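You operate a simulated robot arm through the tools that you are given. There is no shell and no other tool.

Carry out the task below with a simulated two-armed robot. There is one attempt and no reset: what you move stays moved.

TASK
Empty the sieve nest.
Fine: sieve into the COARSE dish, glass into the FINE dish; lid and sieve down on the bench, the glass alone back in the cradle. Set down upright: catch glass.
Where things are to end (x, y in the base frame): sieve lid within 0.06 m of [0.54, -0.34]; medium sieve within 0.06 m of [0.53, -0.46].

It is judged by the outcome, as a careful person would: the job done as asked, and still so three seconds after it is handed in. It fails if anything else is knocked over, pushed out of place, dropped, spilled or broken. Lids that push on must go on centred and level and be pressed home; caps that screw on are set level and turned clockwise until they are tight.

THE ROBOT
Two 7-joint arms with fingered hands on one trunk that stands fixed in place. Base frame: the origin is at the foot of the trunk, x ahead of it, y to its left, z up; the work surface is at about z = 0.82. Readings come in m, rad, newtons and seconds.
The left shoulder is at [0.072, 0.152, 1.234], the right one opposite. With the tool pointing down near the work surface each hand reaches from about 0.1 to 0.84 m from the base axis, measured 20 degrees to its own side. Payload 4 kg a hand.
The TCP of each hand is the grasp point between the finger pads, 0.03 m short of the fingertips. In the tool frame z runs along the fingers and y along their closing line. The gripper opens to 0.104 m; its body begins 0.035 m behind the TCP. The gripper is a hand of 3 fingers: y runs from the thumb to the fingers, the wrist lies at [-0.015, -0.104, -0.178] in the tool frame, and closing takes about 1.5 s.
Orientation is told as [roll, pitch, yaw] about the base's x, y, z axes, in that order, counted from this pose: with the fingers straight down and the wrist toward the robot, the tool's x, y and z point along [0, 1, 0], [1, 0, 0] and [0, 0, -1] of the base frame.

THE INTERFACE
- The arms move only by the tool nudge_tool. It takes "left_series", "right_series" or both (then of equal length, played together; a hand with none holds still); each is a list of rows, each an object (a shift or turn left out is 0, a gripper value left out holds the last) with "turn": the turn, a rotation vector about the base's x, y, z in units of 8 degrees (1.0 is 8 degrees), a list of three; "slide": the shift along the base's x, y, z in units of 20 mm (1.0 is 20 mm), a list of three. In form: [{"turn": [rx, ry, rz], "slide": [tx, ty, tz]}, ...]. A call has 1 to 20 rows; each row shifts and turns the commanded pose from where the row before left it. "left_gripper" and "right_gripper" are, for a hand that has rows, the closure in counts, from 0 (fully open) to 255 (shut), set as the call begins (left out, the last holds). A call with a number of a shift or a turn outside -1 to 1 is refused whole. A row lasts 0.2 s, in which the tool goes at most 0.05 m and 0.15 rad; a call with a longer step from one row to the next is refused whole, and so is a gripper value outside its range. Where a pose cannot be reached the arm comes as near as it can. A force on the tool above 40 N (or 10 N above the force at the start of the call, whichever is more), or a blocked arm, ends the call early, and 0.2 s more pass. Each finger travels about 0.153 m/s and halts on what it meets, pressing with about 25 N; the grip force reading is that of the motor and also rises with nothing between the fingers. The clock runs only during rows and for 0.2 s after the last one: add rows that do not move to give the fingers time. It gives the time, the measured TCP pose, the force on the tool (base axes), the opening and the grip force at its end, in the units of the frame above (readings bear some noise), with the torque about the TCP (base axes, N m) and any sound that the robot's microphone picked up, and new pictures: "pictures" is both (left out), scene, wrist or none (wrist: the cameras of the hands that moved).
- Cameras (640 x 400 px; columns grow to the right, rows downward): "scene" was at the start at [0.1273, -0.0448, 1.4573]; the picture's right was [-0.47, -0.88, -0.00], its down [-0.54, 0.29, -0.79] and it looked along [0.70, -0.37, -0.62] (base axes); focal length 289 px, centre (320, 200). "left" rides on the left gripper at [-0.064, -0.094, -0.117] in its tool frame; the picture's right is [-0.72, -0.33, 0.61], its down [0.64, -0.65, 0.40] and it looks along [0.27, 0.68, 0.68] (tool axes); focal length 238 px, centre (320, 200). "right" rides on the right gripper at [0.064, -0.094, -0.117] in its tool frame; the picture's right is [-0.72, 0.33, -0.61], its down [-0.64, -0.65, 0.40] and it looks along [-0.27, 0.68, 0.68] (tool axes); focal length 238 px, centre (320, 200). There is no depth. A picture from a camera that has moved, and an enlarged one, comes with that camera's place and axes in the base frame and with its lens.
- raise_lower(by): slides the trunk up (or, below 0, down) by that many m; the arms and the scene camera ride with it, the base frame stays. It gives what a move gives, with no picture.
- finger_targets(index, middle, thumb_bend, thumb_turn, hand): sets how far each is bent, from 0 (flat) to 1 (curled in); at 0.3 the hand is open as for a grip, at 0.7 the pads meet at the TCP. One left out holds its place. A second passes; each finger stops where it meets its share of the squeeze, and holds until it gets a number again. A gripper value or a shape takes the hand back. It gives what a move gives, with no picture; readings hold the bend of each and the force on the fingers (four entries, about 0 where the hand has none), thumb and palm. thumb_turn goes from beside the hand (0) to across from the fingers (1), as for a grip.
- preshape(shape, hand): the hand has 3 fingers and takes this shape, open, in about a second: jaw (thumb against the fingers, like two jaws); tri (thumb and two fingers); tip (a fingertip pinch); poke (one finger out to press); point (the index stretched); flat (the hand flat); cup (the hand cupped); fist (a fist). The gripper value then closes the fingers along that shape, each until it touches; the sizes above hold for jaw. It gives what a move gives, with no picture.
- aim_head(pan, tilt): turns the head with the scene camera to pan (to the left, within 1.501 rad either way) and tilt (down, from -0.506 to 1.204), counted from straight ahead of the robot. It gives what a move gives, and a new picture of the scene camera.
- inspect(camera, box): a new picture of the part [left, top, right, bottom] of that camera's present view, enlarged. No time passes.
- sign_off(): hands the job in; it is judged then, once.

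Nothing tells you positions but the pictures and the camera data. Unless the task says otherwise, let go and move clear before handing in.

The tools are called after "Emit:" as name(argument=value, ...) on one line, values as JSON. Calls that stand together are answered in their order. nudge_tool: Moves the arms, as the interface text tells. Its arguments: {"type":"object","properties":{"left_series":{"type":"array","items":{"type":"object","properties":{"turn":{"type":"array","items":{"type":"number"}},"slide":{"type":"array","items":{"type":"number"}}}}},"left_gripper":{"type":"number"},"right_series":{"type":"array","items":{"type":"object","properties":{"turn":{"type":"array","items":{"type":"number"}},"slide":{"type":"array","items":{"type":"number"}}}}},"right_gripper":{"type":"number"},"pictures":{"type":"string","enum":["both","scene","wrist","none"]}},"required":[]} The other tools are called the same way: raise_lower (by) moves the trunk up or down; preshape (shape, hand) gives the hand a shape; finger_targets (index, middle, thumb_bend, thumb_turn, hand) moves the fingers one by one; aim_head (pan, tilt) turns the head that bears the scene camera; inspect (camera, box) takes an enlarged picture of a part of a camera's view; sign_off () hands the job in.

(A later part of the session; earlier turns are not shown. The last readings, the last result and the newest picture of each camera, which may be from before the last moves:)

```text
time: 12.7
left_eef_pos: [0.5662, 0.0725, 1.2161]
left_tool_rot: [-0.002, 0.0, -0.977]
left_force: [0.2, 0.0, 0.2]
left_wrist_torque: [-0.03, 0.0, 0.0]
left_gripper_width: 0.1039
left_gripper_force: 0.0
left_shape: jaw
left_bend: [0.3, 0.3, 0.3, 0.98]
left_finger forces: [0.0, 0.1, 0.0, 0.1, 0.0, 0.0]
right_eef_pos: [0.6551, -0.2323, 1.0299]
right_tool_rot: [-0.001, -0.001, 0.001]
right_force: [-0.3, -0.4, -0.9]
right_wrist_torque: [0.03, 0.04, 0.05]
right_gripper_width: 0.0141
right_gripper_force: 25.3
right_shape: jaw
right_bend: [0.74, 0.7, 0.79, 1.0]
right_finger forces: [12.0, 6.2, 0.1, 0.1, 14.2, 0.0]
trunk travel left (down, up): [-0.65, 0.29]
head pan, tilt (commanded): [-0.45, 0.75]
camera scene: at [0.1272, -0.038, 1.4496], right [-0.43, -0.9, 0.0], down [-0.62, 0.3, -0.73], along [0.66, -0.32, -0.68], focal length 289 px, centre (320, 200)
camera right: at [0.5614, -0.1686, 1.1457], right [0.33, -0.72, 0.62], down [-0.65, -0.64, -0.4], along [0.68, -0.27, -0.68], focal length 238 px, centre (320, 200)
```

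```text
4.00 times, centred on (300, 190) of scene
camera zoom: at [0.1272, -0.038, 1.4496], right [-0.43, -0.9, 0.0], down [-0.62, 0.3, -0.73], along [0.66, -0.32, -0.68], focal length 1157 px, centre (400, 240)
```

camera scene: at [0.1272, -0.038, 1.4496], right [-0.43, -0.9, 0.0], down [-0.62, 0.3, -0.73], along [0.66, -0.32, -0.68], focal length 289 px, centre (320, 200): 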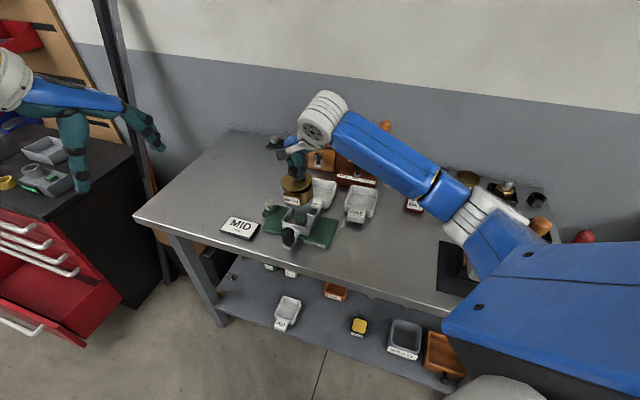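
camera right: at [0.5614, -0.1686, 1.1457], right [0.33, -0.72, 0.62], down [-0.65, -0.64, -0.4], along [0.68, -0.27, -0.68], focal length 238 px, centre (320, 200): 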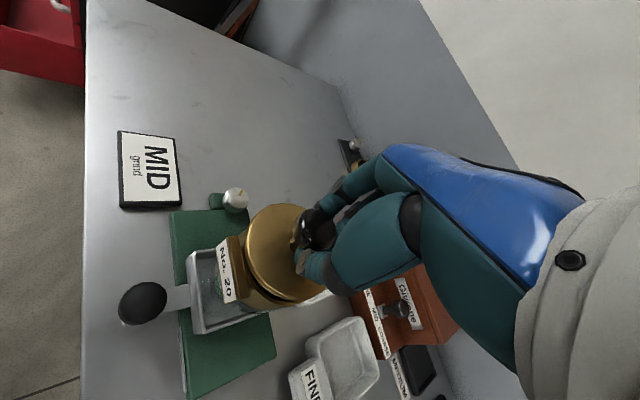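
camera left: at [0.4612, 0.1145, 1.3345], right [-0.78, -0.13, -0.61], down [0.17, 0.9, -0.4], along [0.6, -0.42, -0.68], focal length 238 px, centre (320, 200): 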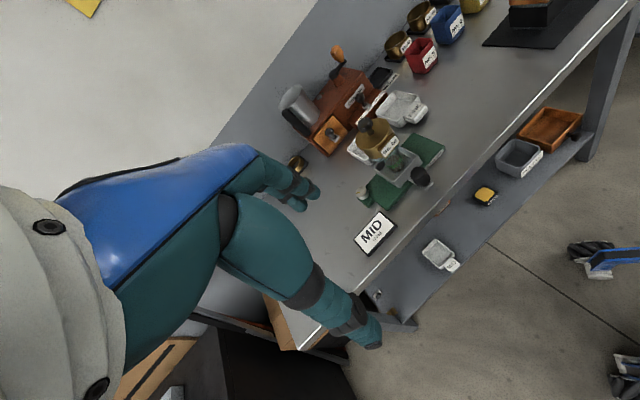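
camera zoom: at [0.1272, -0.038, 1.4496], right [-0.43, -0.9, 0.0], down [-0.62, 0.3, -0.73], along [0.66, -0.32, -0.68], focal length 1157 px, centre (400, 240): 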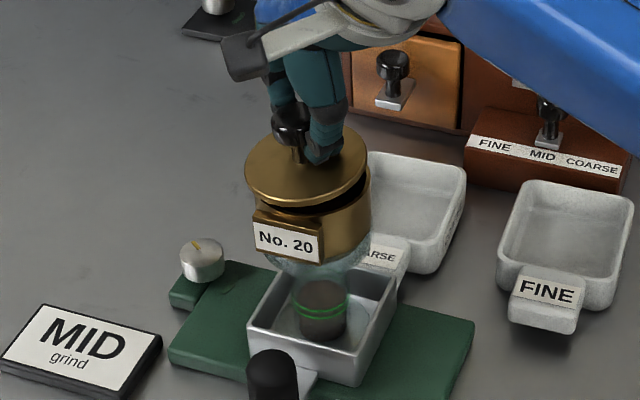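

The lid is gripped by its stem between the thumb and two fingers, slightly tilted and shifted toward +y. I'll lift slowly by 20 mm and check that it follows.

Emit:
nudge_tool(right_series=[{"slide": [0, 0, 0.25]}, {"slide": [0, 0, 0.25]}, {"slide": [0, 0, 0.25]}, {"slide": [0, 0, 0.25]}, {}])

Emit:
inspect(camera="right", box=[200, 140, 400, 340])

Emit:
inspect(camera="left", box=[350, 70, 430, 150])

Emit:
inspect(camera="scene", box=[260, 140, 340, 240])

```text
time: 13.9
left_eef_pos: [0.5677, 0.0732, 1.2161]
left_tool_rot: [-0.001, 0.001, -0.975]
left_force: [-0.3, 0.9, 0.5]
left_wrist_torque: [0.0, 0.01, -0.02]
left_gripper_width: 0.1036
left_gripper_force: 0.0
left_shape: jaw
left_bend: [0.3, 0.3, 0.3, 0.98]
left_finger forces: [0.0, 0.0, 0.0, 0.1, 0.1, 0.0]
right_eef_pos: [0.6554, -0.2316, 1.0498]
right_tool_rot: [-0.002, -0.002, 0.002]
right_force: [0.5, -0.6, -0.5]
right_wrist_torque: [0.02, 0.0, 0.02]
right_gripper_width: 0.014
right_gripper_force: 25.4
right_shape: jaw
right_bend: [0.74, 0.7, 0.79, 1.0]
right_finger forces: [12.0, 6.2, 0.0, 0.0, 14.3, 0.0]
trunk travel left (down, up): [-0.65, 0.29]
head pan, tilt (commanded): [-0.45, 0.75]
camera scene: at [0.1272, -0.038, 1.4496], right [-0.43, -0.9, 0.0], down [-0.62, 0.3, -0.73], along [0.66, -0.32, -0.68], focal length 289 px, centre (320, 200)
camera right: at [0.5624, -0.168, 1.1668], right [0.33, -0.72, 0.62], down [-0.65, -0.64, -0.4], along [0.68, -0.27, -0.68], focal length 238 px, centre (320, 200)
```

scene: 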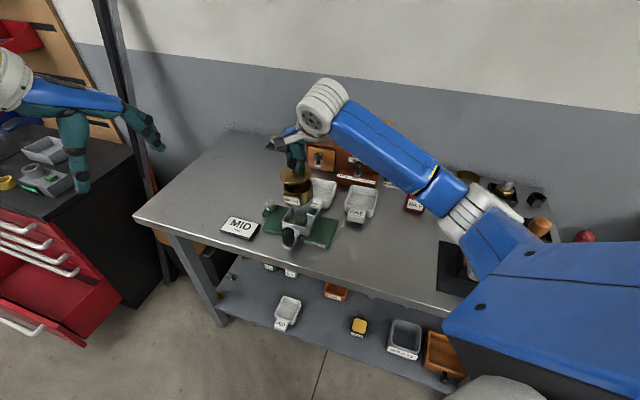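
right: 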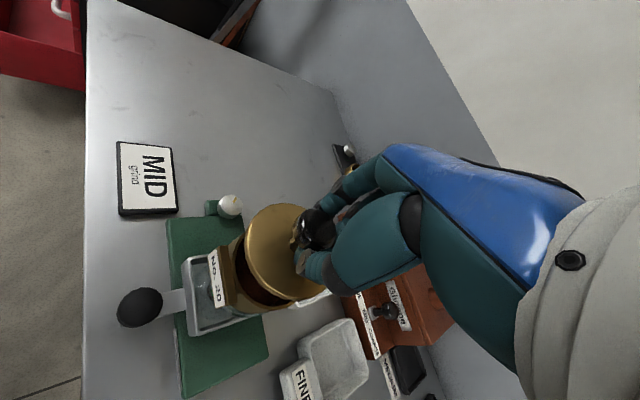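

```text
2.00 times, centred on (300, 240) of right
camera zoom: at [0.5624, -0.168, 1.1668], right [0.33, -0.72, 0.62], down [-0.65, -0.64, -0.4], along [0.68, -0.27, -0.68], focal length 477 px, centre (360, 120)
```

zoom: 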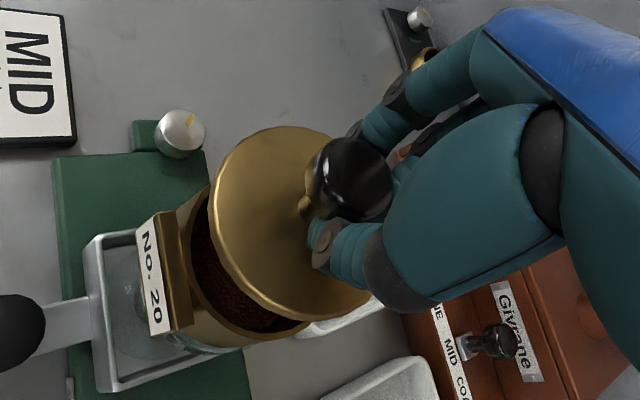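

```text
5.00 times, centred on (390, 110) of left
camera zoom: at [0.4612, 0.115, 1.3345], right [-0.78, -0.13, -0.61], down [0.16, 0.9, -0.4], along [0.6, -0.42, -0.68], focal length 1192 px, centre (-30, 650)
```

zoom: 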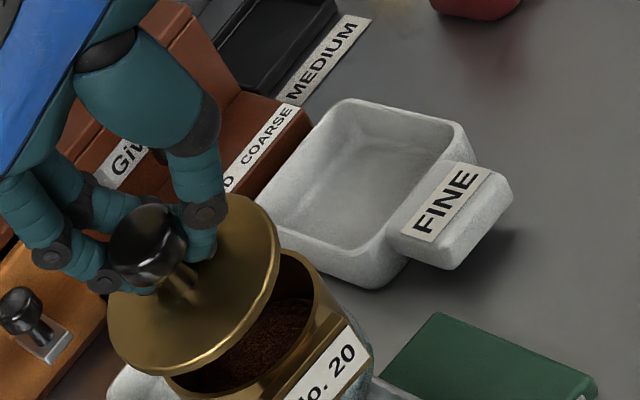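

```text
4.00 times, centred on (300, 190) of scene
camera zoom: at [0.1272, -0.038, 1.4496], right [-0.43, -0.9, 0.0], down [-0.62, 0.3, -0.73], along [0.66, -0.32, -0.68], focal length 1157 px, centre (400, 240)
```

zoom: 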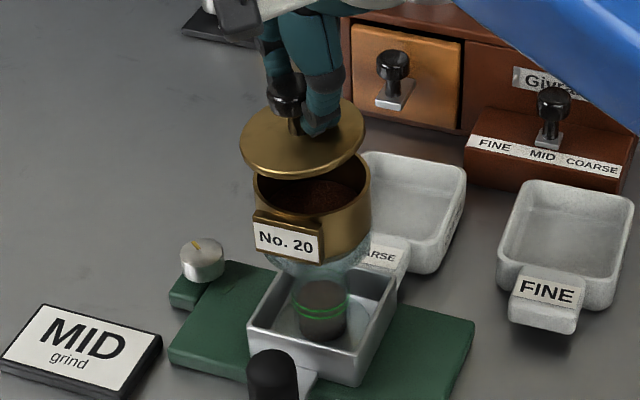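

The lid is off and held, tilted roughly 10°, and dark coarse grounds are visible in the sieve. I'll raise it clear and carry it over to its place near (0.54, -0.34).

Emit:
nudge_tool(right_series=[{"slide": [0, 0, 0.7]}, {"slide": [0, 0, 0.7]}, {"slide": [-0.5, -0.5, 0.3]}, {"slide": [-0.7, -0.7, 0]}, {"slide": [-0.7, -0.7, 0]}, {"slide": [-0.7, -0.7, 0]}, {"slide": [-0.7, -0.7, 0]}, {"slide": [-0.7, -0.7, 0]}, {"slide": [-0.7, -0.7, -0.5]}, {"slide": [-0.7, -0.7, -0.8]}, {"slide": [-0.5, -0.5, -0.8]}, {"slide": [0, 0, -0.8]}, {"slide": [0, 0, -0.8]}, {"slide": [0, 0, -0.8]}, {}])

Emit:
inspect(camera="right", box=[200, 140, 400, 340])

Emit:
inspect(camera="scene", box=[280, 160, 380, 270])

Emit:
inspect(camera="left", box=[350, 30, 550, 170])

```text
time: 17.1
left_eef_pos: [0.5665, 0.0736, 1.2158]
left_tool_rot: [-0.002, 0.002, -0.975]
left_force: [-0.5, -0.3, 0.0]
left_wrist_torque: [-0.02, -0.03, -0.03]
left_gripper_width: 0.1037
left_gripper_force: 0.1
left_shape: jaw
left_bend: [0.3, 0.3, 0.3, 0.98]
left_finger forces: [0.0, 0.1, 0.0, 0.1, 0.0, 0.0]
right_eef_pos: [0.5379, -0.3485, 0.9939]
right_tool_rot: [-0.001, 0.001, 0.003]
right_force: [0.5, 0.1, -0.9]
right_wrist_torque: [-0.01, 0.01, -0.04]
right_gripper_width: 0.0141
right_gripper_force: 25.5
right_shape: jaw
right_bend: [0.74, 0.7, 0.79, 1.0]
right_finger forces: [11.9, 6.2, 0.0, 0.1, 14.6, 0.0]
trunk travel left (down, up): [-0.65, 0.29]
head pan, tilt (commanded): [-0.45, 0.75]
camera scene: at [0.1265, -0.0387, 1.4497], right [-0.43, -0.9, 0.0], down [-0.62, 0.3, -0.73], along [0.66, -0.32, -0.68], focal length 289 px, centre (320, 200)
camera right: at [0.4445, -0.2854, 1.1096], right [0.33, -0.72, 0.62], down [-0.65, -0.64, -0.4], along [0.68, -0.27, -0.68], focal length 238 px, centre (320, 200)
```

scene: 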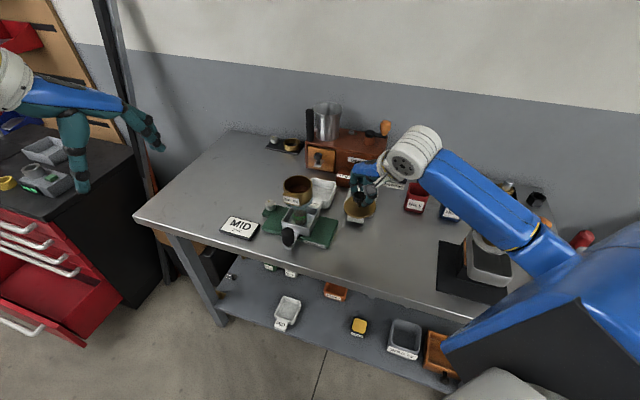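
right: 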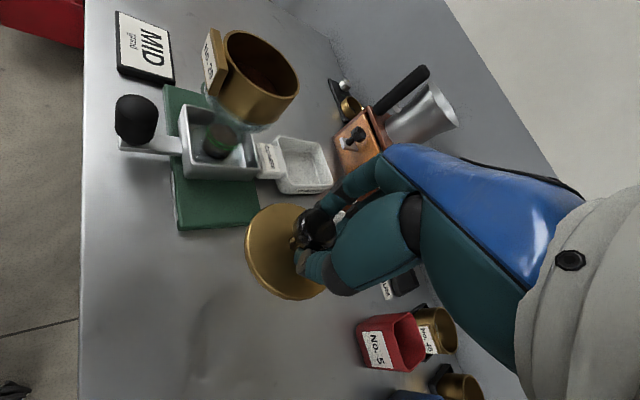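

```text
2.00 times, centred on (300, 240) of right
camera zoom: at [0.4445, -0.2854, 1.1096], right [0.33, -0.72, 0.62], down [-0.65, -0.64, -0.4], along [0.68, -0.27, -0.68], focal length 477 px, centre (360, 120)
```

zoom: 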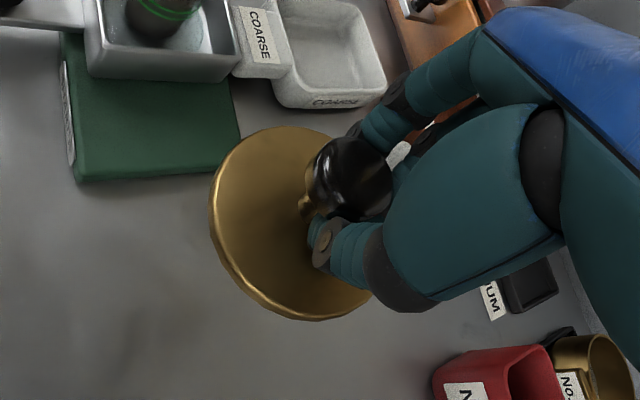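

```text
3.64 times, centred on (330, 215) of scene
camera zoom: at [0.1265, -0.0387, 1.4497], right [-0.43, -0.9, 0.0], down [-0.62, 0.3, -0.73], along [0.66, -0.32, -0.68], focal length 1052 px, centre (284, 146)
```

zoom: 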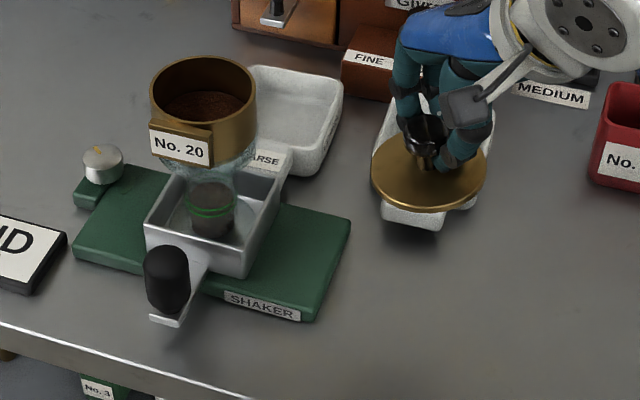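

```text
2.86 times, centred on (450, 100) of left
camera zoom: at [0.4612, 0.1144, 1.3345], right [-0.78, -0.13, -0.61], down [0.16, 0.9, -0.4], along [0.6, -0.42, -0.68], focal length 681 px, centre (-51, 486)
```

zoom: 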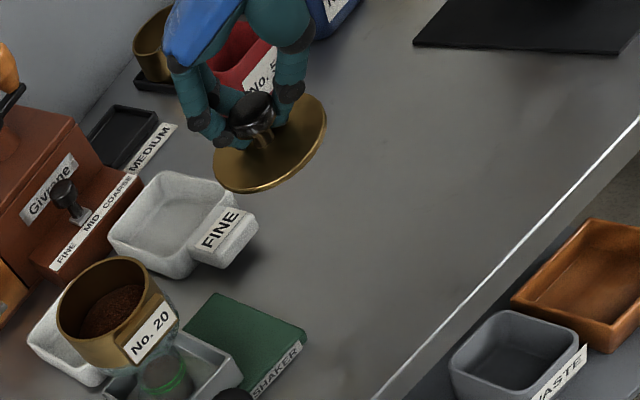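

The lid is over its spot; I estimate its normal leans about 7° toward +x and 7° toward +y in my grip. I'll counter-rotate the hand and check the lid is level before lowering.

Emit:
nudge_tool(right_series=[{"turn": [0.4, -0.4, 0]}, {"turn": [0.4, -0.4, 0]}, {}])

Emit:
inspect(camera="right", box=[200, 140, 400, 340])

Emit:
inspect(camera="scene", box=[330, 170, 390, 230])

Emit:
inspect(camera="left", box=[410, 30, 510, 130])

```text
time: 17.9
left_eef_pos: [0.5677, 0.0724, 1.2157]
left_tool_rot: [-0.002, 0.002, -0.975]
left_force: [0.8, -1.1, -0.5]
left_wrist_torque: [0.01, 0.01, 0.01]
left_gripper_width: 0.1039
left_gripper_force: 0.0
left_shape: jaw
left_bend: [0.3, 0.3, 0.3, 0.98]
left_finger forces: [0.0, 0.1, 0.0, 0.0, 0.0, 0.0]
right_eef_pos: [0.5376, -0.3475, 0.993]
right_tool_rot: [0.11, -0.113, -0.005]
right_force: [-0.1, 0.0, -0.9]
right_wrist_torque: [0.0, 0.04, 0.0]
right_gripper_width: 0.0138
right_gripper_force: 24.6
right_shape: jaw
right_bend: [0.74, 0.7, 0.79, 1.0]
right_finger forces: [11.8, 6.5, 0.0, 0.0, 14.8, 0.0]
trunk travel left (down, up): [-0.65, 0.29]
head pan, tilt (commanded): [-0.45, 0.75]
camera scene: at [0.1268, -0.0387, 1.4496], right [-0.43, -0.9, 0.0], down [-0.62, 0.3, -0.73], along [0.66, -0.32, -0.68], focal length 289 px, centre (320, 200)
camera right: at [0.4314, -0.2975, 1.1051], right [0.26, -0.78, 0.56], down [-0.6, -0.59, -0.54], along [0.76, -0.2, -0.62], focal length 238 px, centre (320, 200)
```

scene: 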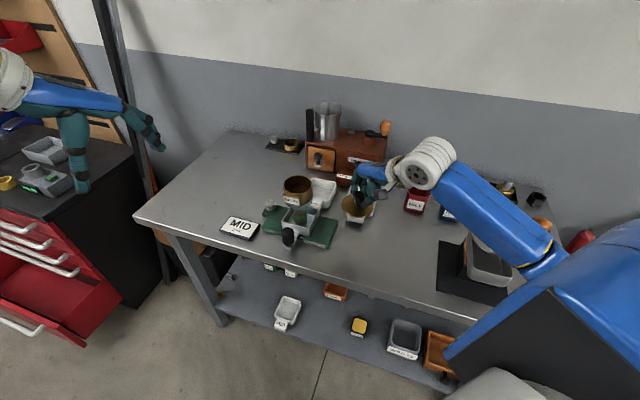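
right: 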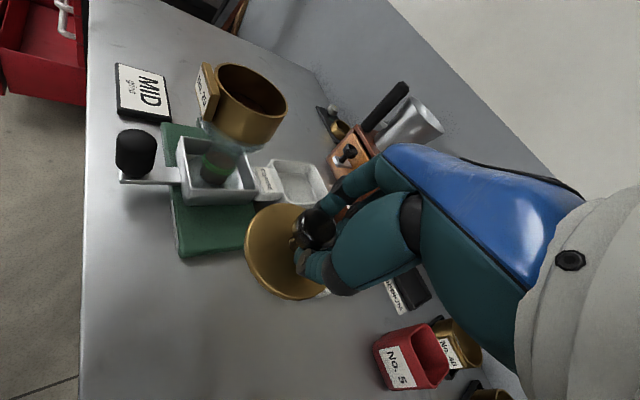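

```text
2.00 times, centred on (300, 240) of right
camera zoom: at [0.4314, -0.2975, 1.1051], right [0.26, -0.78, 0.56], down [-0.6, -0.59, -0.54], along [0.76, -0.2, -0.62], focal length 477 px, centre (360, 120)
```

zoom: 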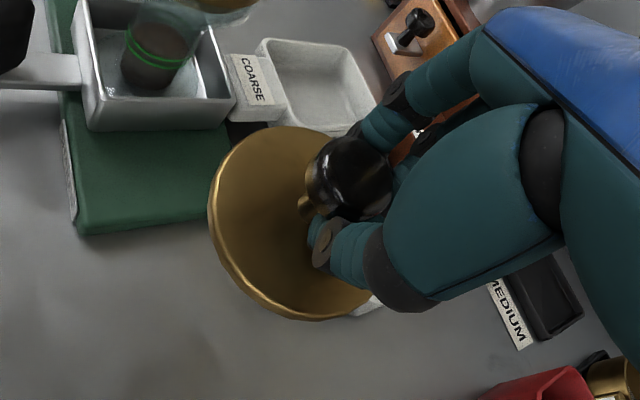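

```text
6.67 times, centred on (360, 200) of scene
camera zoom: at [0.1268, -0.0387, 1.4496], right [-0.43, -0.9, 0.0], down [-0.62, 0.3, -0.73], along [0.66, -0.32, -0.68], focal length 1928 px, centre (53, 200)
```

zoom: 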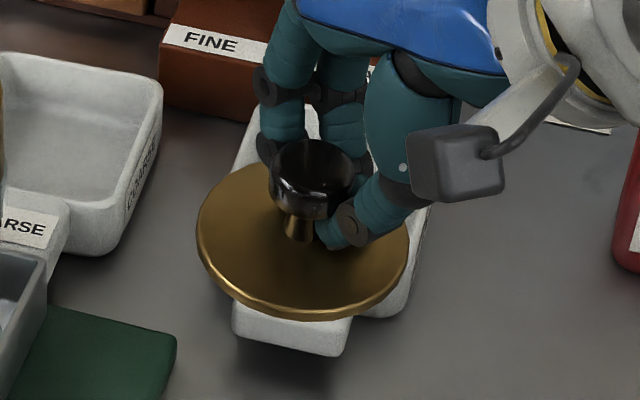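

```text
4.00 times, centred on (460, 80) of left
camera zoom: at [0.4616, 0.1144, 1.3344], right [-0.78, -0.13, -0.61], down [0.16, 0.9, -0.4], along [0.6, -0.42, -0.68], focal length 953 px, centre (-240, 680)
```

zoom: 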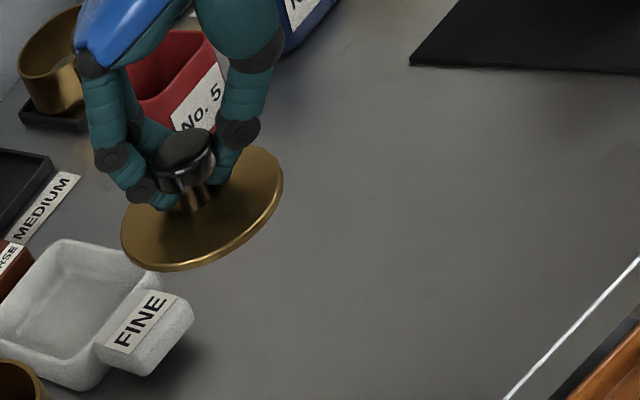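

The lid now looks level and its centre triangulates to about (0.540, -0.339, 0.961), right over the target. I'll lower it most of the way and then creep down to contact.

Emit:
nudge_tool(right_series=[{"slide": [0, 0, -0.9]}, {"slide": [0, 0, -0.9]}, {"slide": [0, 0, -0.9]}, {"slide": [0, 0, -0.9]}, {"slide": [0, 0, -0.9]}, {"slide": [0, 0, -0.9]}, {"slide": [0, 0, -0.5]}, {}])

Emit:
inspect(camera="scene", box=[320, 200, 400, 280])

Emit:
inspect(camera="left", box=[410, 50, 510, 150])

```text
time: 19.7
left_eef_pos: [0.5665, 0.073, 1.217]
left_tool_rot: [-0.002, 0.001, -0.976]
left_force: [0.0, -0.5, 0.2]
left_wrist_torque: [-0.01, -0.01, 0.01]
left_gripper_width: 0.1036
left_gripper_force: 0.1
left_shape: jaw
left_bend: [0.3, 0.3, 0.3, 0.98]
left_finger forces: [0.0, 0.0, 0.0, 0.0, 0.0, 0.0]
right_eef_pos: [0.5364, -0.3482, 0.8742]
right_tool_rot: [0.109, -0.114, -0.005]
right_force: [-0.6, 0.7, -0.8]
right_wrist_torque: [-0.02, 0.03, 0.01]
right_gripper_width: 0.0142
right_gripper_force: 25.1
right_shape: jaw
right_bend: [0.74, 0.7, 0.79, 1.0]
right_finger forces: [11.8, 6.5, 0.0, 0.1, 15.0, 0.1]
trunk travel left (down, up): [-0.65, 0.29]
head pan, tilt (commanded): [-0.45, 0.75]
camera scene: at [0.1263, -0.0386, 1.4497], right [-0.43, -0.9, 0.0], down [-0.62, 0.3, -0.73], along [0.66, -0.32, -0.68], focal length 289 px, centre (320, 200)
camera right: at [0.4306, -0.2979, 0.9868], right [0.26, -0.78, 0.56], down [-0.6, -0.59, -0.54], along [0.76, -0.2, -0.62], focal length 238 px, centre (320, 200)
```

scene: 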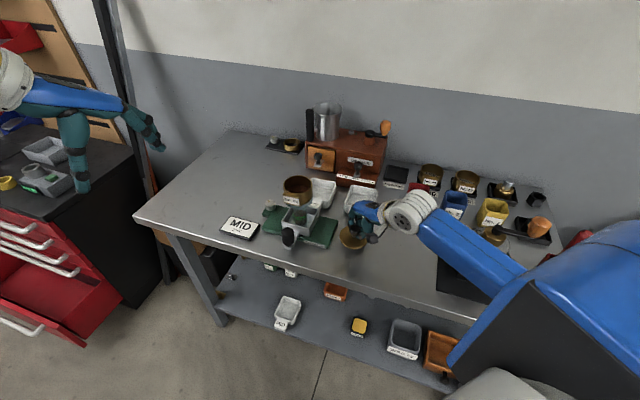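
right: 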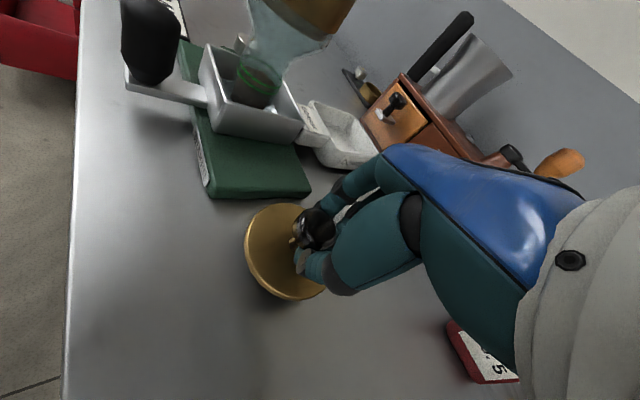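

```text
5.00 times, centred on (360, 240) of scene
camera zoom: at [0.1263, -0.0386, 1.4497], right [-0.43, -0.9, 0.0], down [-0.62, 0.3, -0.73], along [0.66, -0.32, -0.68], focal length 1446 px, centre (120, 0)
```

zoom: 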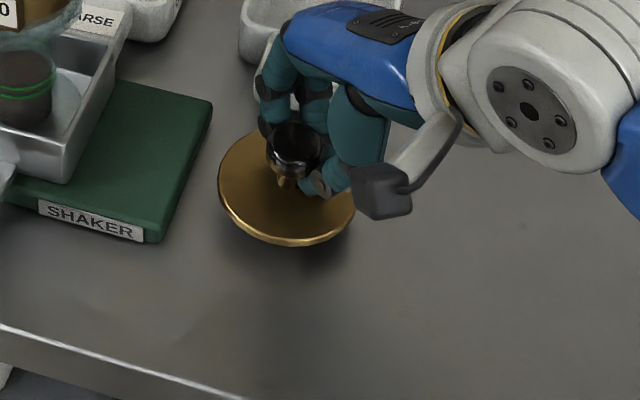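

```text
4.00 times, centred on (460, 100) of left
camera zoom: at [0.4611, 0.1144, 1.3346], right [-0.78, -0.13, -0.61], down [0.16, 0.9, -0.4], along [0.6, -0.42, -0.68], focal length 953 px, centre (-240, 600)
```

zoom: 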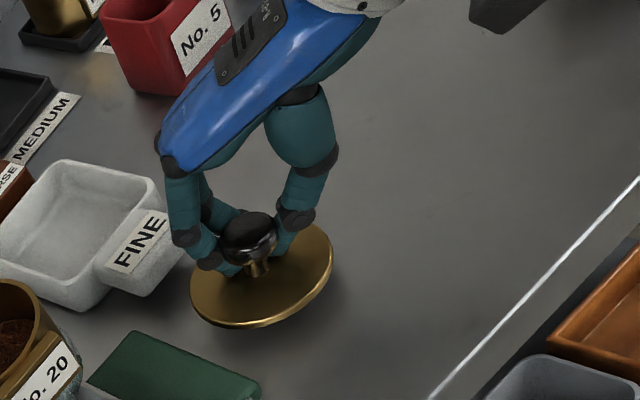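

The lid is level and about 15 mm above the bench. I'll lower in small steps, watching for contact force.

Emit:
nudge_tool(right_series=[{"slide": [0, 0, -0.25]}, {"slide": [0, 0, -0.25]}, {"slide": [0, 0, -0.15]}, {}], pictures="wrist")

Emit:
inspect(camera="scene", box=[320, 200, 400, 280])

Emit:
inspect(camera="left", box=[430, 70, 500, 140])

```text
time: 20.7
left_eef_pos: [0.567, 0.0713, 1.2168]
left_tool_rot: [-0.002, 0.0, -0.975]
left_force: [0.1, -0.2, -0.4]
left_wrist_torque: [0.02, 0.06, 0.0]
left_gripper_width: 0.1036
left_gripper_force: 0.0
left_shape: jaw
left_bend: [0.3, 0.3, 0.3, 0.98]
left_finger forces: [0.1, 0.0, 0.0, 0.1, 0.0, 0.0]
right_eef_pos: [0.5364, -0.3491, 0.8632]
right_tool_rot: [0.109, -0.114, -0.006]
right_force: [1.2, 0.5, 3.4]
right_wrist_torque: [0.03, 0.04, -0.01]
right_gripper_width: 0.0143
right_gripper_force: 25.2
right_shape: jaw
right_bend: [0.74, 0.7, 0.8, 1.0]
right_finger forces: [12.2, 8.4, 0.0, 0.1, 14.7, 0.1]
trunk travel left (down, up): [-0.65, 0.29]
head pan, tilt (commanded): [-0.45, 0.75]
camera right: at [0.43, -0.2983, 0.9745], right [0.26, -0.78, 0.56], down [-0.6, -0.59, -0.54], along [0.76, -0.2, -0.62], focal length 238 px, centre (320, 200)
```

right: 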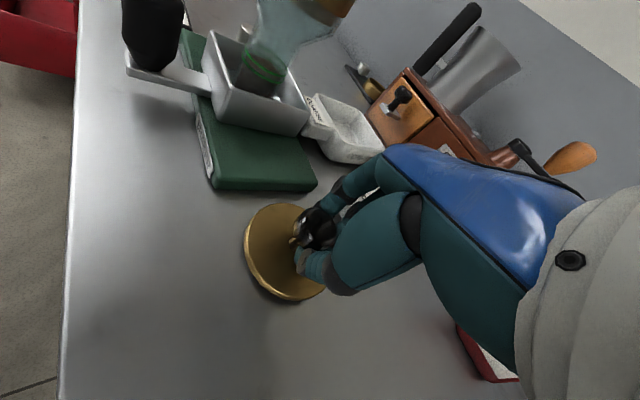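

```text
5.00 times, centred on (360, 240) of scene
camera zoom: at [0.1259, -0.0382, 1.4498], right [-0.43, -0.9, 0.0], down [-0.62, 0.3, -0.73], along [0.66, -0.32, -0.68], focal length 1446 px, centre (120, 0)
```

zoom: 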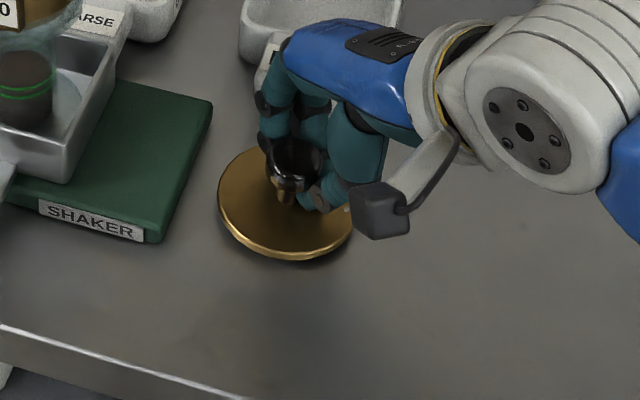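

```text
5.71 times, centred on (465, 105) of left
camera zoom: at [0.4609, 0.1148, 1.3347], right [-0.78, -0.13, -0.61], down [0.16, 0.9, -0.4], along [0.6, -0.42, -0.68], focal length 1362 px, centre (-509, 743)
```

zoom: 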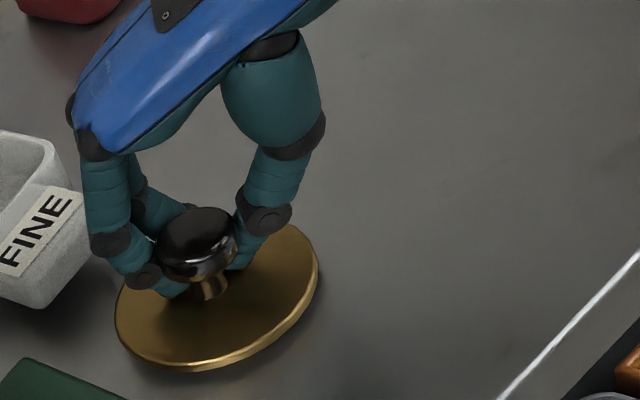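

The force reads 3.4 N upward, so the lid has touched the bench. I'll press 2 mm further to settle it flat, then release.

Emit:
nudge_tool(right_series=[{"slide": [0, 0, -0.1]}, {}], pictures="none")

Emit:
inspect(camera="left", box=[430, 70, 500, 140])

```text
time: 21.3
left_eef_pos: [0.5664, 0.0736, 1.216]
left_tool_rot: [0.0, 0.001, -0.975]
left_force: [-0.2, -0.1, 0.2]
left_wrist_torque: [0.0, 0.03, 0.0]
left_gripper_width: 0.1039
left_gripper_force: 0.1
left_shape: jaw
left_bend: [0.3, 0.3, 0.3, 0.98]
left_finger forces: [0.1, 0.1, 0.0, 0.0, 0.0, 0.0]
right_eef_pos: [0.5368, -0.3479, 0.8615]
right_tool_rot: [0.11, -0.115, -0.006]
right_force: [2.6, 0.0, 8.3]
right_wrist_torque: [-0.04, 0.13, 0.01]
right_gripper_width: 0.0138
right_gripper_force: 25.3
right_shape: jaw
right_bend: [0.74, 0.7, 0.8, 1.0]
right_finger forces: [12.7, 12.2, 0.1, 0.1, 16.4, 0.0]
trunk travel left (down, up): [-0.65, 0.29]
head pan, tilt (commanded): [-0.45, 0.75]
```

```text
5.71 times, centred on (465, 105) of left
camera zoom: at [0.4605, 0.1154, 1.3349], right [-0.78, -0.13, -0.61], down [0.16, 0.9, -0.41], along [0.6, -0.42, -0.68], focal length 1362 px, centre (-509, 743)
```

zoom: 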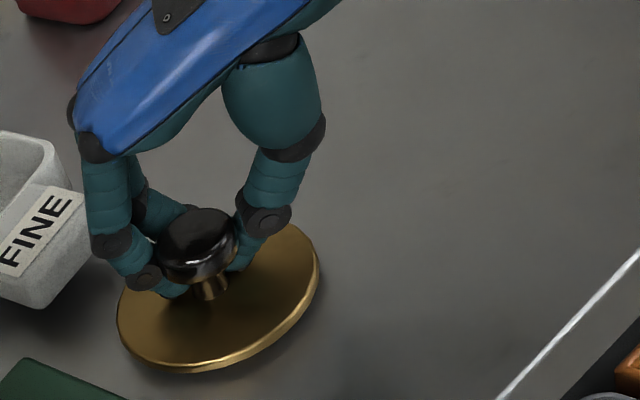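

The lid is seated. I'll open the fingers and let go of the knob.

Emit:
nudge_tool(right_series=[{}, {}, {}, {}, {"slide": [0, 0, 0.15]}, {"slide": [0, 0, 0.3]}, {"slide": [0, 0, 0.5]}, {}], right_gripper=80)

Emit:
inspect(camera="scene", box=[320, 200, 400, 280])

Emit:
inspect(camera="left", box=[430, 70, 500, 140])

```text
time: 23.1
left_eef_pos: [0.5678, 0.0723, 1.2164]
left_tool_rot: [-0.003, 0.001, -0.976]
left_force: [0.3, -0.1, 0.3]
left_wrist_torque: [0.03, 0.01, 0.04]
left_gripper_width: 0.1039
left_gripper_force: 0.1
left_shape: jaw
left_bend: [0.3, 0.3, 0.3, 0.98]
left_finger forces: [0.0, 0.0, 0.0, 0.0, 0.1, 0.0]
right_eef_pos: [0.5372, -0.3499, 0.8798]
right_tool_rot: [0.113, -0.113, -0.005]
right_force: [0.2, 0.0, -0.2]
right_wrist_torque: [0.01, 0.02, -0.01]
right_gripper_width: 0.0715
right_gripper_force: 0.0
right_shape: jaw
right_bend: [0.27, 0.38, 0.59, 0.99]
right_finger forces: [0.1, 0.1, 0.0, 0.1, 0.1, 0.1]
trunk travel left (down, up): [-0.65, 0.29]
head pan, tilt (commanded): [-0.45, 0.75]
camera scene: at [0.1258, -0.0391, 1.4497], right [-0.43, -0.9, 0.0], down [-0.62, 0.3, -0.73], along [0.66, -0.32, -0.68], focal length 289 px, centre (320, 200)
camera right: at [0.4303, -0.2994, 0.9914], right [0.26, -0.78, 0.56], down [-0.6, -0.59, -0.54], along [0.76, -0.2, -0.62], focal length 238 px, centre (320, 200)
```

scene: 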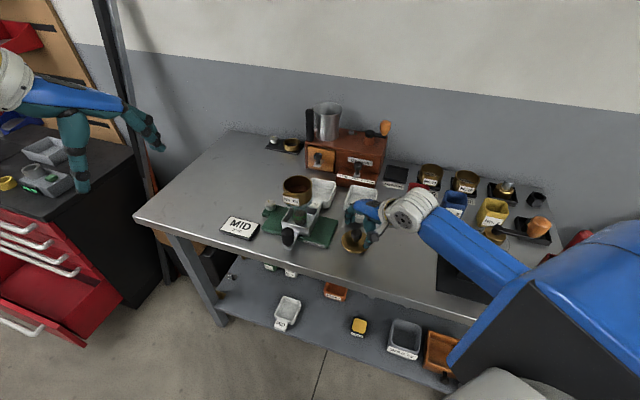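
right: 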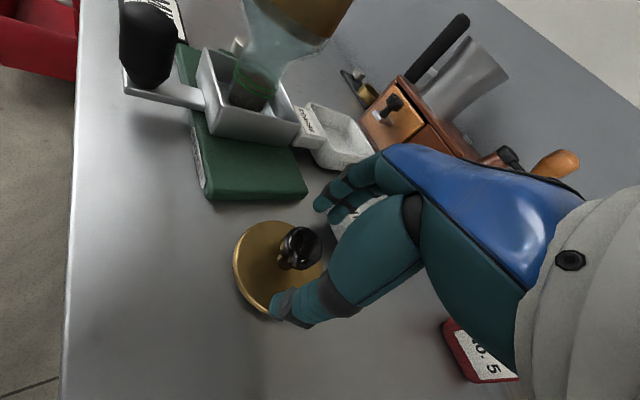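

```text
5.00 times, centred on (360, 240) of scene
camera zoom: at [0.1258, -0.0391, 1.4497], right [-0.43, -0.9, 0.0], down [-0.62, 0.3, -0.73], along [0.66, -0.32, -0.68], focal length 1446 px, centre (120, 0)
```

zoom: 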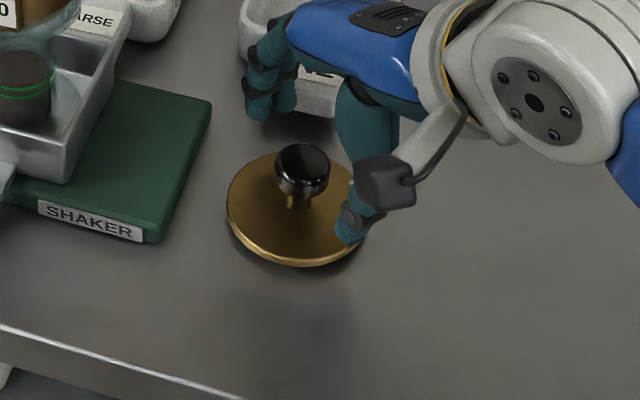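

```text
5.71 times, centred on (465, 105) of left
camera zoom: at [0.4607, 0.1139, 1.3348], right [-0.78, -0.13, -0.61], down [0.16, 0.9, -0.4], along [0.6, -0.42, -0.68], focal length 1362 px, centre (-509, 743)
```

zoom: 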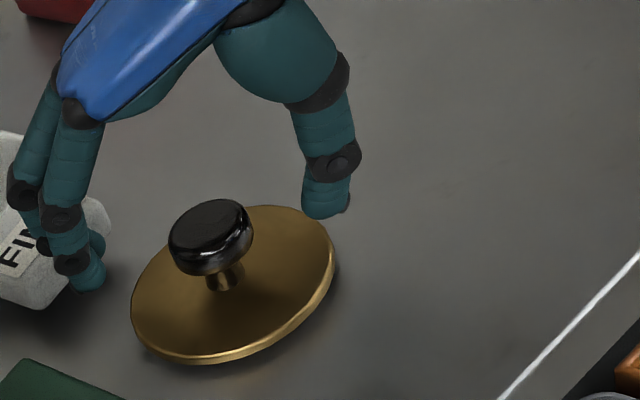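

The lid is resting on the bench at about (0.53, -0.34), close to its target. I'll raise the right hand straight up, undo the tilt, and then get ready for a side grasp of the sieve.

Emit:
nudge_tool(right_series=[{"slide": [0, 0, 1]}, {"slide": [0, 0, 1]}, {"slide": [0, 0, 1]}, {"slide": [0, 0, 1], "turn": [-0.4, 0.4, 0]}, {"slide": [0, 0, 1], "turn": [-0.4, 0.4, 0]}, {"slide": [0, 0, 1]}, {"slide": [0, 0, 1]}, {"slide": [0, 0, 1]}, {"slide": [0, 0, 1]}, {"slide": [0, 0, 1]}, {"slide": [0, 0, 1]}, {}])

Emit:
inspect(camera="scene", box=[260, 150, 400, 270])

Emit:
inspect(camera="left", box=[340, 80, 460, 200])

```text
time: 25.7
left_eef_pos: [0.5678, 0.073, 1.2165]
left_tool_rot: [-0.002, 0.001, -0.974]
left_force: [-0.8, -0.7, 0.4]
left_wrist_torque: [-0.01, 0.01, -0.01]
left_gripper_width: 0.1038
left_gripper_force: 0.0
left_shape: jaw
left_bend: [0.3, 0.3, 0.3, 0.98]
left_finger forces: [0.0, 0.0, 0.0, 0.1, 0.0, 0.0]
right_eef_pos: [0.5366, -0.3487, 1.1017]
right_tool_rot: [-0.001, 0.0, 0.003]
right_force: [0.0, -0.4, -0.5]
right_wrist_torque: [-0.01, 0.0, -0.01]
right_gripper_width: 0.0718
right_gripper_force: 0.1
right_shape: jaw
right_bend: [0.27, 0.38, 0.59, 0.99]
right_finger forces: [0.0, 0.1, 0.0, 0.1, 0.0, 0.1]
trunk travel left (down, up): [-0.65, 0.29]
head pan, tilt (commanded): [-0.45, 0.75]
camera scene: at [0.1264, -0.0387, 1.4497], right [-0.43, -0.9, 0.0], down [-0.62, 0.3, -0.73], along [0.66, -0.32, -0.68], focal length 289 px, centre (320, 200)
camera right: at [0.4434, -0.2852, 1.2183], right [0.33, -0.72, 0.62], down [-0.65, -0.64, -0.4], along [0.68, -0.27, -0.68], focal length 238 px, centre (320, 200)
```

scene: 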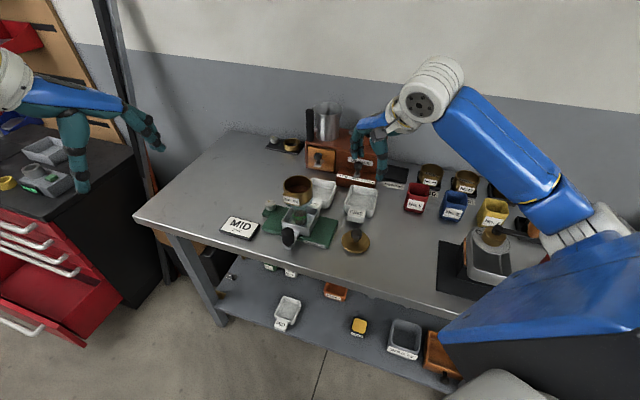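
right: 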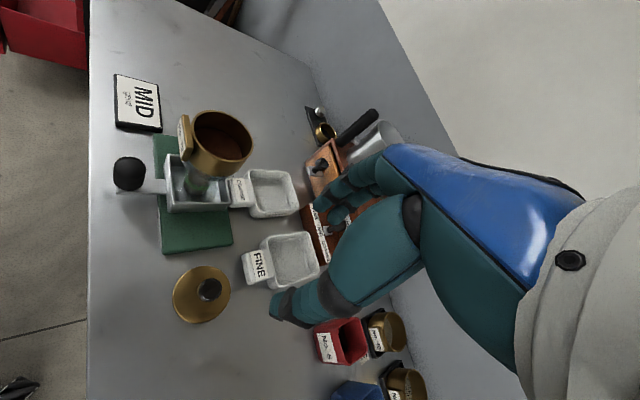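

```text
3.33 times, centred on (330, 210) of scene
camera zoom: at [0.1264, -0.0387, 1.4497], right [-0.43, -0.9, 0.0], down [-0.62, 0.3, -0.73], along [0.66, -0.32, -0.68], focal length 964 px, centre (287, 167)
```

zoom: 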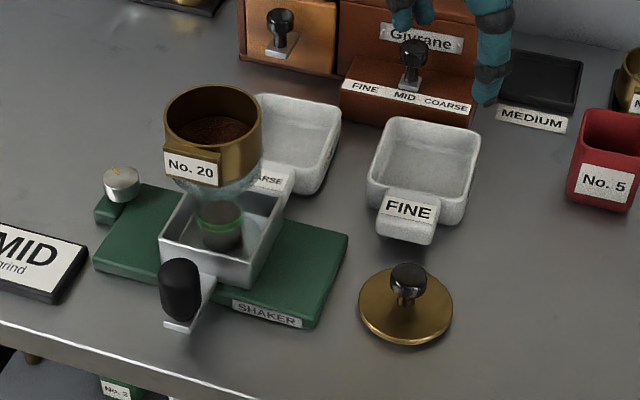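

```text
3.33 times, centred on (400, 140) of left
camera zoom: at [0.461, 0.1144, 1.3346], right [-0.78, -0.13, -0.61], down [0.16, 0.9, -0.4], along [0.6, -0.42, -0.68], focal length 794 px, centre (53, 400)
```

zoom: 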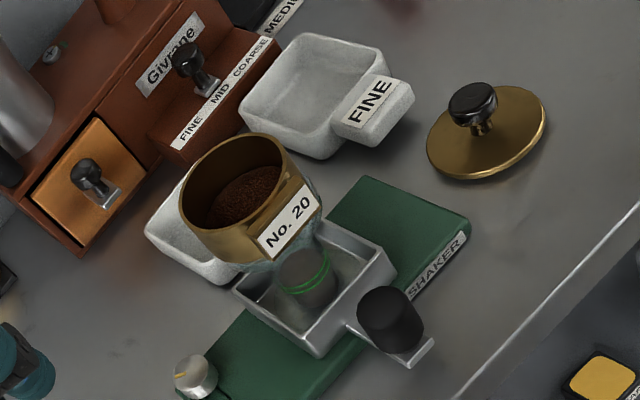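

The lid is set down well and the sieve is undisturbed. At height, I'll now roll the right hand 90° so the fingers point left (+y), for a horizontal side grasp that keeps the thumb clear of the No. 20 plate.

Emit:
nudge_tool(right_series=[{"turn": [0.9375, 0, 0], "slide": [0.2, 0, 0]}, {"turn": [0.9375, 0, 0], "slide": [0.2, 0, 0]}, {"turn": [0.9375, 0, 0], "slide": [0.2, 0, 0]}, {"turn": [0.9375, 0, 0], "slide": [0.2, 0, 0]}, {"turn": [0.9375, 0, 0], "slide": [0.2, 0, 0]}, {"turn": [0.9375, 0, 0], "slide": [0.2, 0, 0]}, {"turn": [0.9375, 0, 0], "slide": [0.2, 0, 0]}, {"turn": [0.9375, 0, 0], "slide": [0.2, 0, 0]}, {"turn": [0.9375, 0, 0], "slide": [0.2, 0, 0]}, {"turn": [0.9375, 0, 0], "slide": [0.2, 0, 0]}, {"turn": [0.9375, 0, 0], "slide": [0.2, 0, 0]}, {"turn": [0.9375, 0, 0], "slide": [0.2, 0, 0]}, {}], right_gripper=0)

```text
time: 28.5
left_eef_pos: [0.5669, 0.0729, 1.2173]
left_tool_rot: [-0.003, 0.003, -0.977]
left_force: [0.1, 0.6, -0.8]
left_wrist_torque: [-0.03, 0.0, 0.0]
left_gripper_width: 0.1037
left_gripper_force: 0.1
left_shape: jaw
left_bend: [0.3, 0.3, 0.3, 0.98]
left_finger forces: [0.1, 0.0, 0.0, 0.1, 0.0, 0.0]
right_eef_pos: [0.5848, -0.349, 1.0983]
right_tool_rot: [1.571, -0.001, -0.002]
right_force: [0.3, -0.5, -0.1]
right_wrist_torque: [-0.01, 0.02, 0.0]
right_gripper_width: 0.1039
right_gripper_force: 0.1
right_shape: jaw
right_bend: [0.3, 0.3, 0.3, 0.98]
right_finger forces: [0.0, 0.1, 0.0, 0.0, 0.0, 0.1]
trunk travel left (down, up): [-0.65, 0.29]
head pan, tilt (commanded): [-0.45, 0.75]
camera scene: at [0.1263, -0.0385, 1.4497], right [-0.43, -0.9, 0.0], down [-0.62, 0.3, -0.73], along [0.66, -0.32, -0.68], focal length 289 px, centre (320, 200)
camera right: at [0.4912, -0.467, 1.1636], right [0.33, -0.61, -0.72], down [-0.65, 0.41, -0.64], along [0.69, 0.68, -0.27], focal length 238 px, centre (320, 200)
```

scene: 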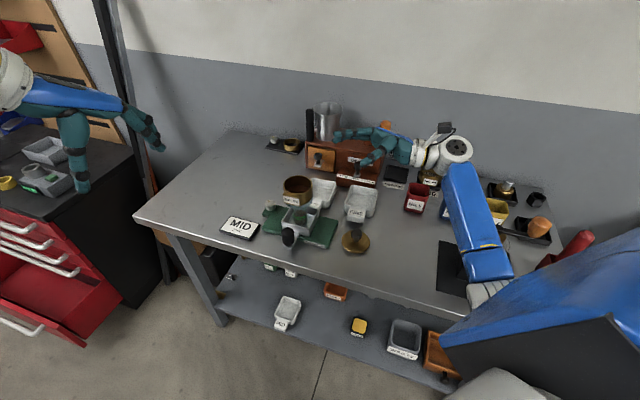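
right: 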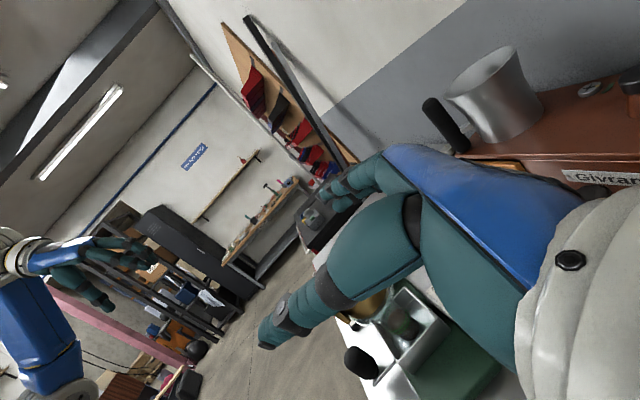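

The roll worked. Before descending, I'll check how close the right elbow is to the grinder and the other items on the right.

Emit:
inspect(camera="scene", box=[400, 120, 600, 320])

Emit:
aim_head(pan=-0.9, tilt=0.75)

```text
2.00 times, centred on (500, 220) of scene
camera zoom: at [0.1263, -0.0385, 1.4497], right [-0.43, -0.9, 0.0], down [-0.62, 0.3, -0.73], along [0.66, -0.32, -0.68], focal length 578 px, centre (-40, 160)
```

zoom: 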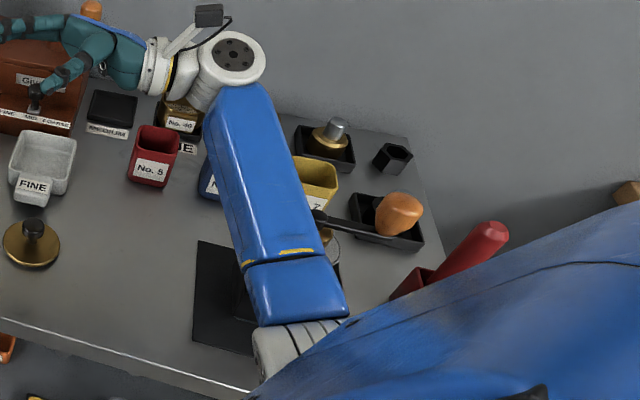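

```text
time: 29.4
left_eef_pos: [0.5669, 0.0737, 1.2165]
left_tool_rot: [-0.002, 0.003, -0.976]
left_force: [-0.5, 0.0, 0.1]
left_wrist_torque: [-0.03, 0.0, -0.01]
left_gripper_width: 0.1038
left_gripper_force: 0.0
left_shape: jaw
left_bend: [0.3, 0.3, 0.3, 0.98]
left_finger forces: [0.0, 0.1, 0.0, 0.0, 0.1, 0.1]
right_eef_pos: [0.5844, -0.3491, 1.0996]
right_tool_rot: [1.569, -0.001, -0.002]
right_force: [0.0, -0.4, -0.5]
right_wrist_torque: [0.02, -0.02, -0.01]
right_gripper_width: 0.1039
right_gripper_force: 0.1
right_shape: jaw
right_bend: [0.3, 0.3, 0.3, 0.98]
right_finger forces: [0.1, 0.0, 0.0, 0.0, 0.0, 0.0]
trunk travel left (down, up): [-0.65, 0.29]
head pan, tilt (commanded): [-0.901, 0.75]
camera scene: at [0.1035, -0.0675, 1.4497], right [-0.78, -0.62, 0.0], down [-0.43, 0.53, -0.73], along [0.45, -0.57, -0.68], focal length 289 px, centre (320, 200)
```

scene: 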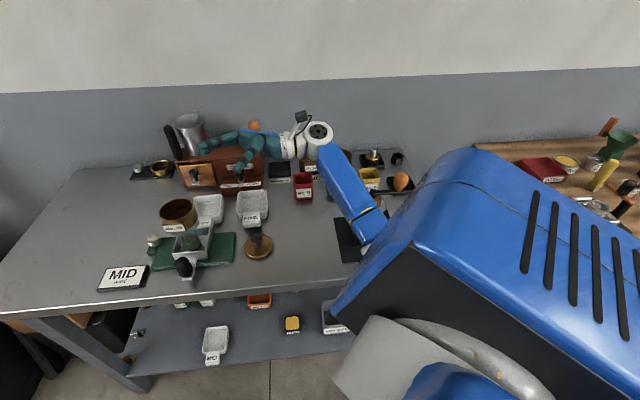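

The elbow sits not far above the grinder, so I'll prefer a grasp with the fingers inclined ~20° below horizontal, lowered vertically, which keeps the wrist higher. First, a dry run in the air of the pouring orientation over the COARSE dish to confirm it is reachable.

Emit:
nudge_tool(right_series=[{"turn": [-0.97, 0, 0], "slide": [0.4, 0, 0.1]}, {"turn": [-0.97, 0, 0], "slide": [0.4, 0, 0.1]}, {"turn": [-0.97, 0, 0], "slide": [0.4, 0, 0.1]}, {"turn": [-0.97, 0, 0], "slide": [0.4, 0, 0.1]}, {"turn": [-0.97, 0, 0], "slide": [0.4, 0, 0.1]}, {"turn": [-0.97, 0, 0], "slide": [0.4, 0, 0]}, {"turn": [-0.97, 0, 0], "slide": [0.4, 0, 0]}, {"turn": [-0.97, 0, 0], "slide": [0.4, 0, 0]}, {"turn": [-0.97, 0, 0], "slide": [0.4, 0, 0]}, {"turn": [-0.97, 0, 0], "slide": [0.5, 0, 0]}, {"turn": [-0.97, 0, 0], "slide": [0.5, 0, 0]}, {"turn": [-0.97, 0, 0], "slide": [0.5, 0, 0]}, {"turn": [-0.97, 0, 0], "slide": [0.5, 0, 0]}, {"turn": [-0.97, 0, 0], "slide": [0.5, 0, 0]}, {"turn": [-0.97, 0, 0], "slide": [0.5, 0, 0]}, {"turn": [-0.97, 0, 0], "slide": [0.5, 0, 0]}, {"turn": [-0.97, 0, 0], "slide": [0.5, 0, 0]}, {"turn": [-0.97, 0, 0], "slide": [0.5, 0, 0]}, {}])

```text
time: 33.4
left_eef_pos: [0.567, 0.0723, 1.2154]
left_tool_rot: [-0.003, -0.001, -0.974]
left_force: [0.7, -0.4, 0.2]
left_wrist_torque: [0.02, 0.0, -0.01]
left_gripper_width: 0.1038
left_gripper_force: 0.1
left_shape: jaw
left_bend: [0.3, 0.3, 0.3, 0.98]
left_finger forces: [0.1, 0.0, 0.0, 0.1, 0.0, 0.0]
right_eef_pos: [0.7483, -0.3478, 1.1098]
right_tool_rot: [-0.873, -0.001, 0.003]
right_force: [0.2, 0.2, -0.4]
right_wrist_torque: [0.02, -0.02, 0.03]
right_gripper_width: 0.104
right_gripper_force: 0.1
right_shape: jaw
right_bend: [0.3, 0.3, 0.3, 0.98]
right_finger forces: [0.0, 0.0, 0.0, 0.0, 0.0, 0.0]
trunk travel left (down, up): [-0.65, 0.29]
head pan, tilt (commanded): [-0.901, 0.75]
camera scene: at [0.104, -0.0665, 1.4497], right [-0.78, -0.62, 0.0], down [-0.43, 0.53, -0.73], along [0.45, -0.57, -0.68], focal length 289 px, centre (320, 200)
camera right: at [0.655, -0.2182, 1.1359], right [0.33, 0.01, 0.95], down [-0.65, -0.72, 0.23], along [0.69, -0.69, -0.23], focal length 238 px, centre (320, 200)
```

scene: 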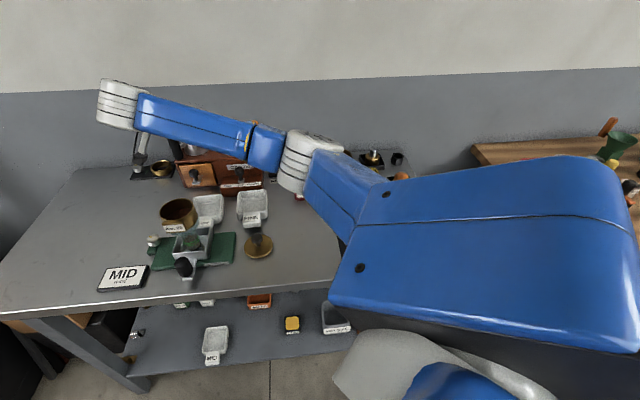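
right: 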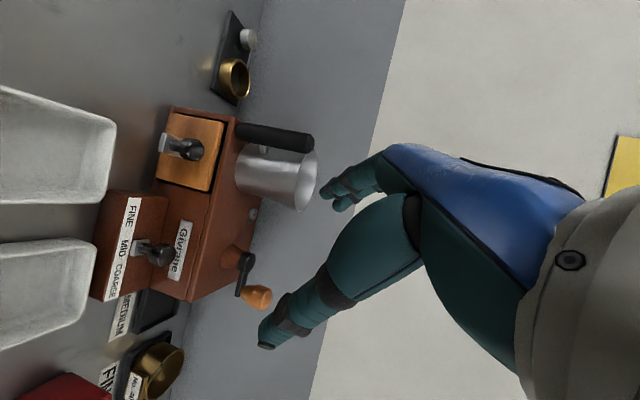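

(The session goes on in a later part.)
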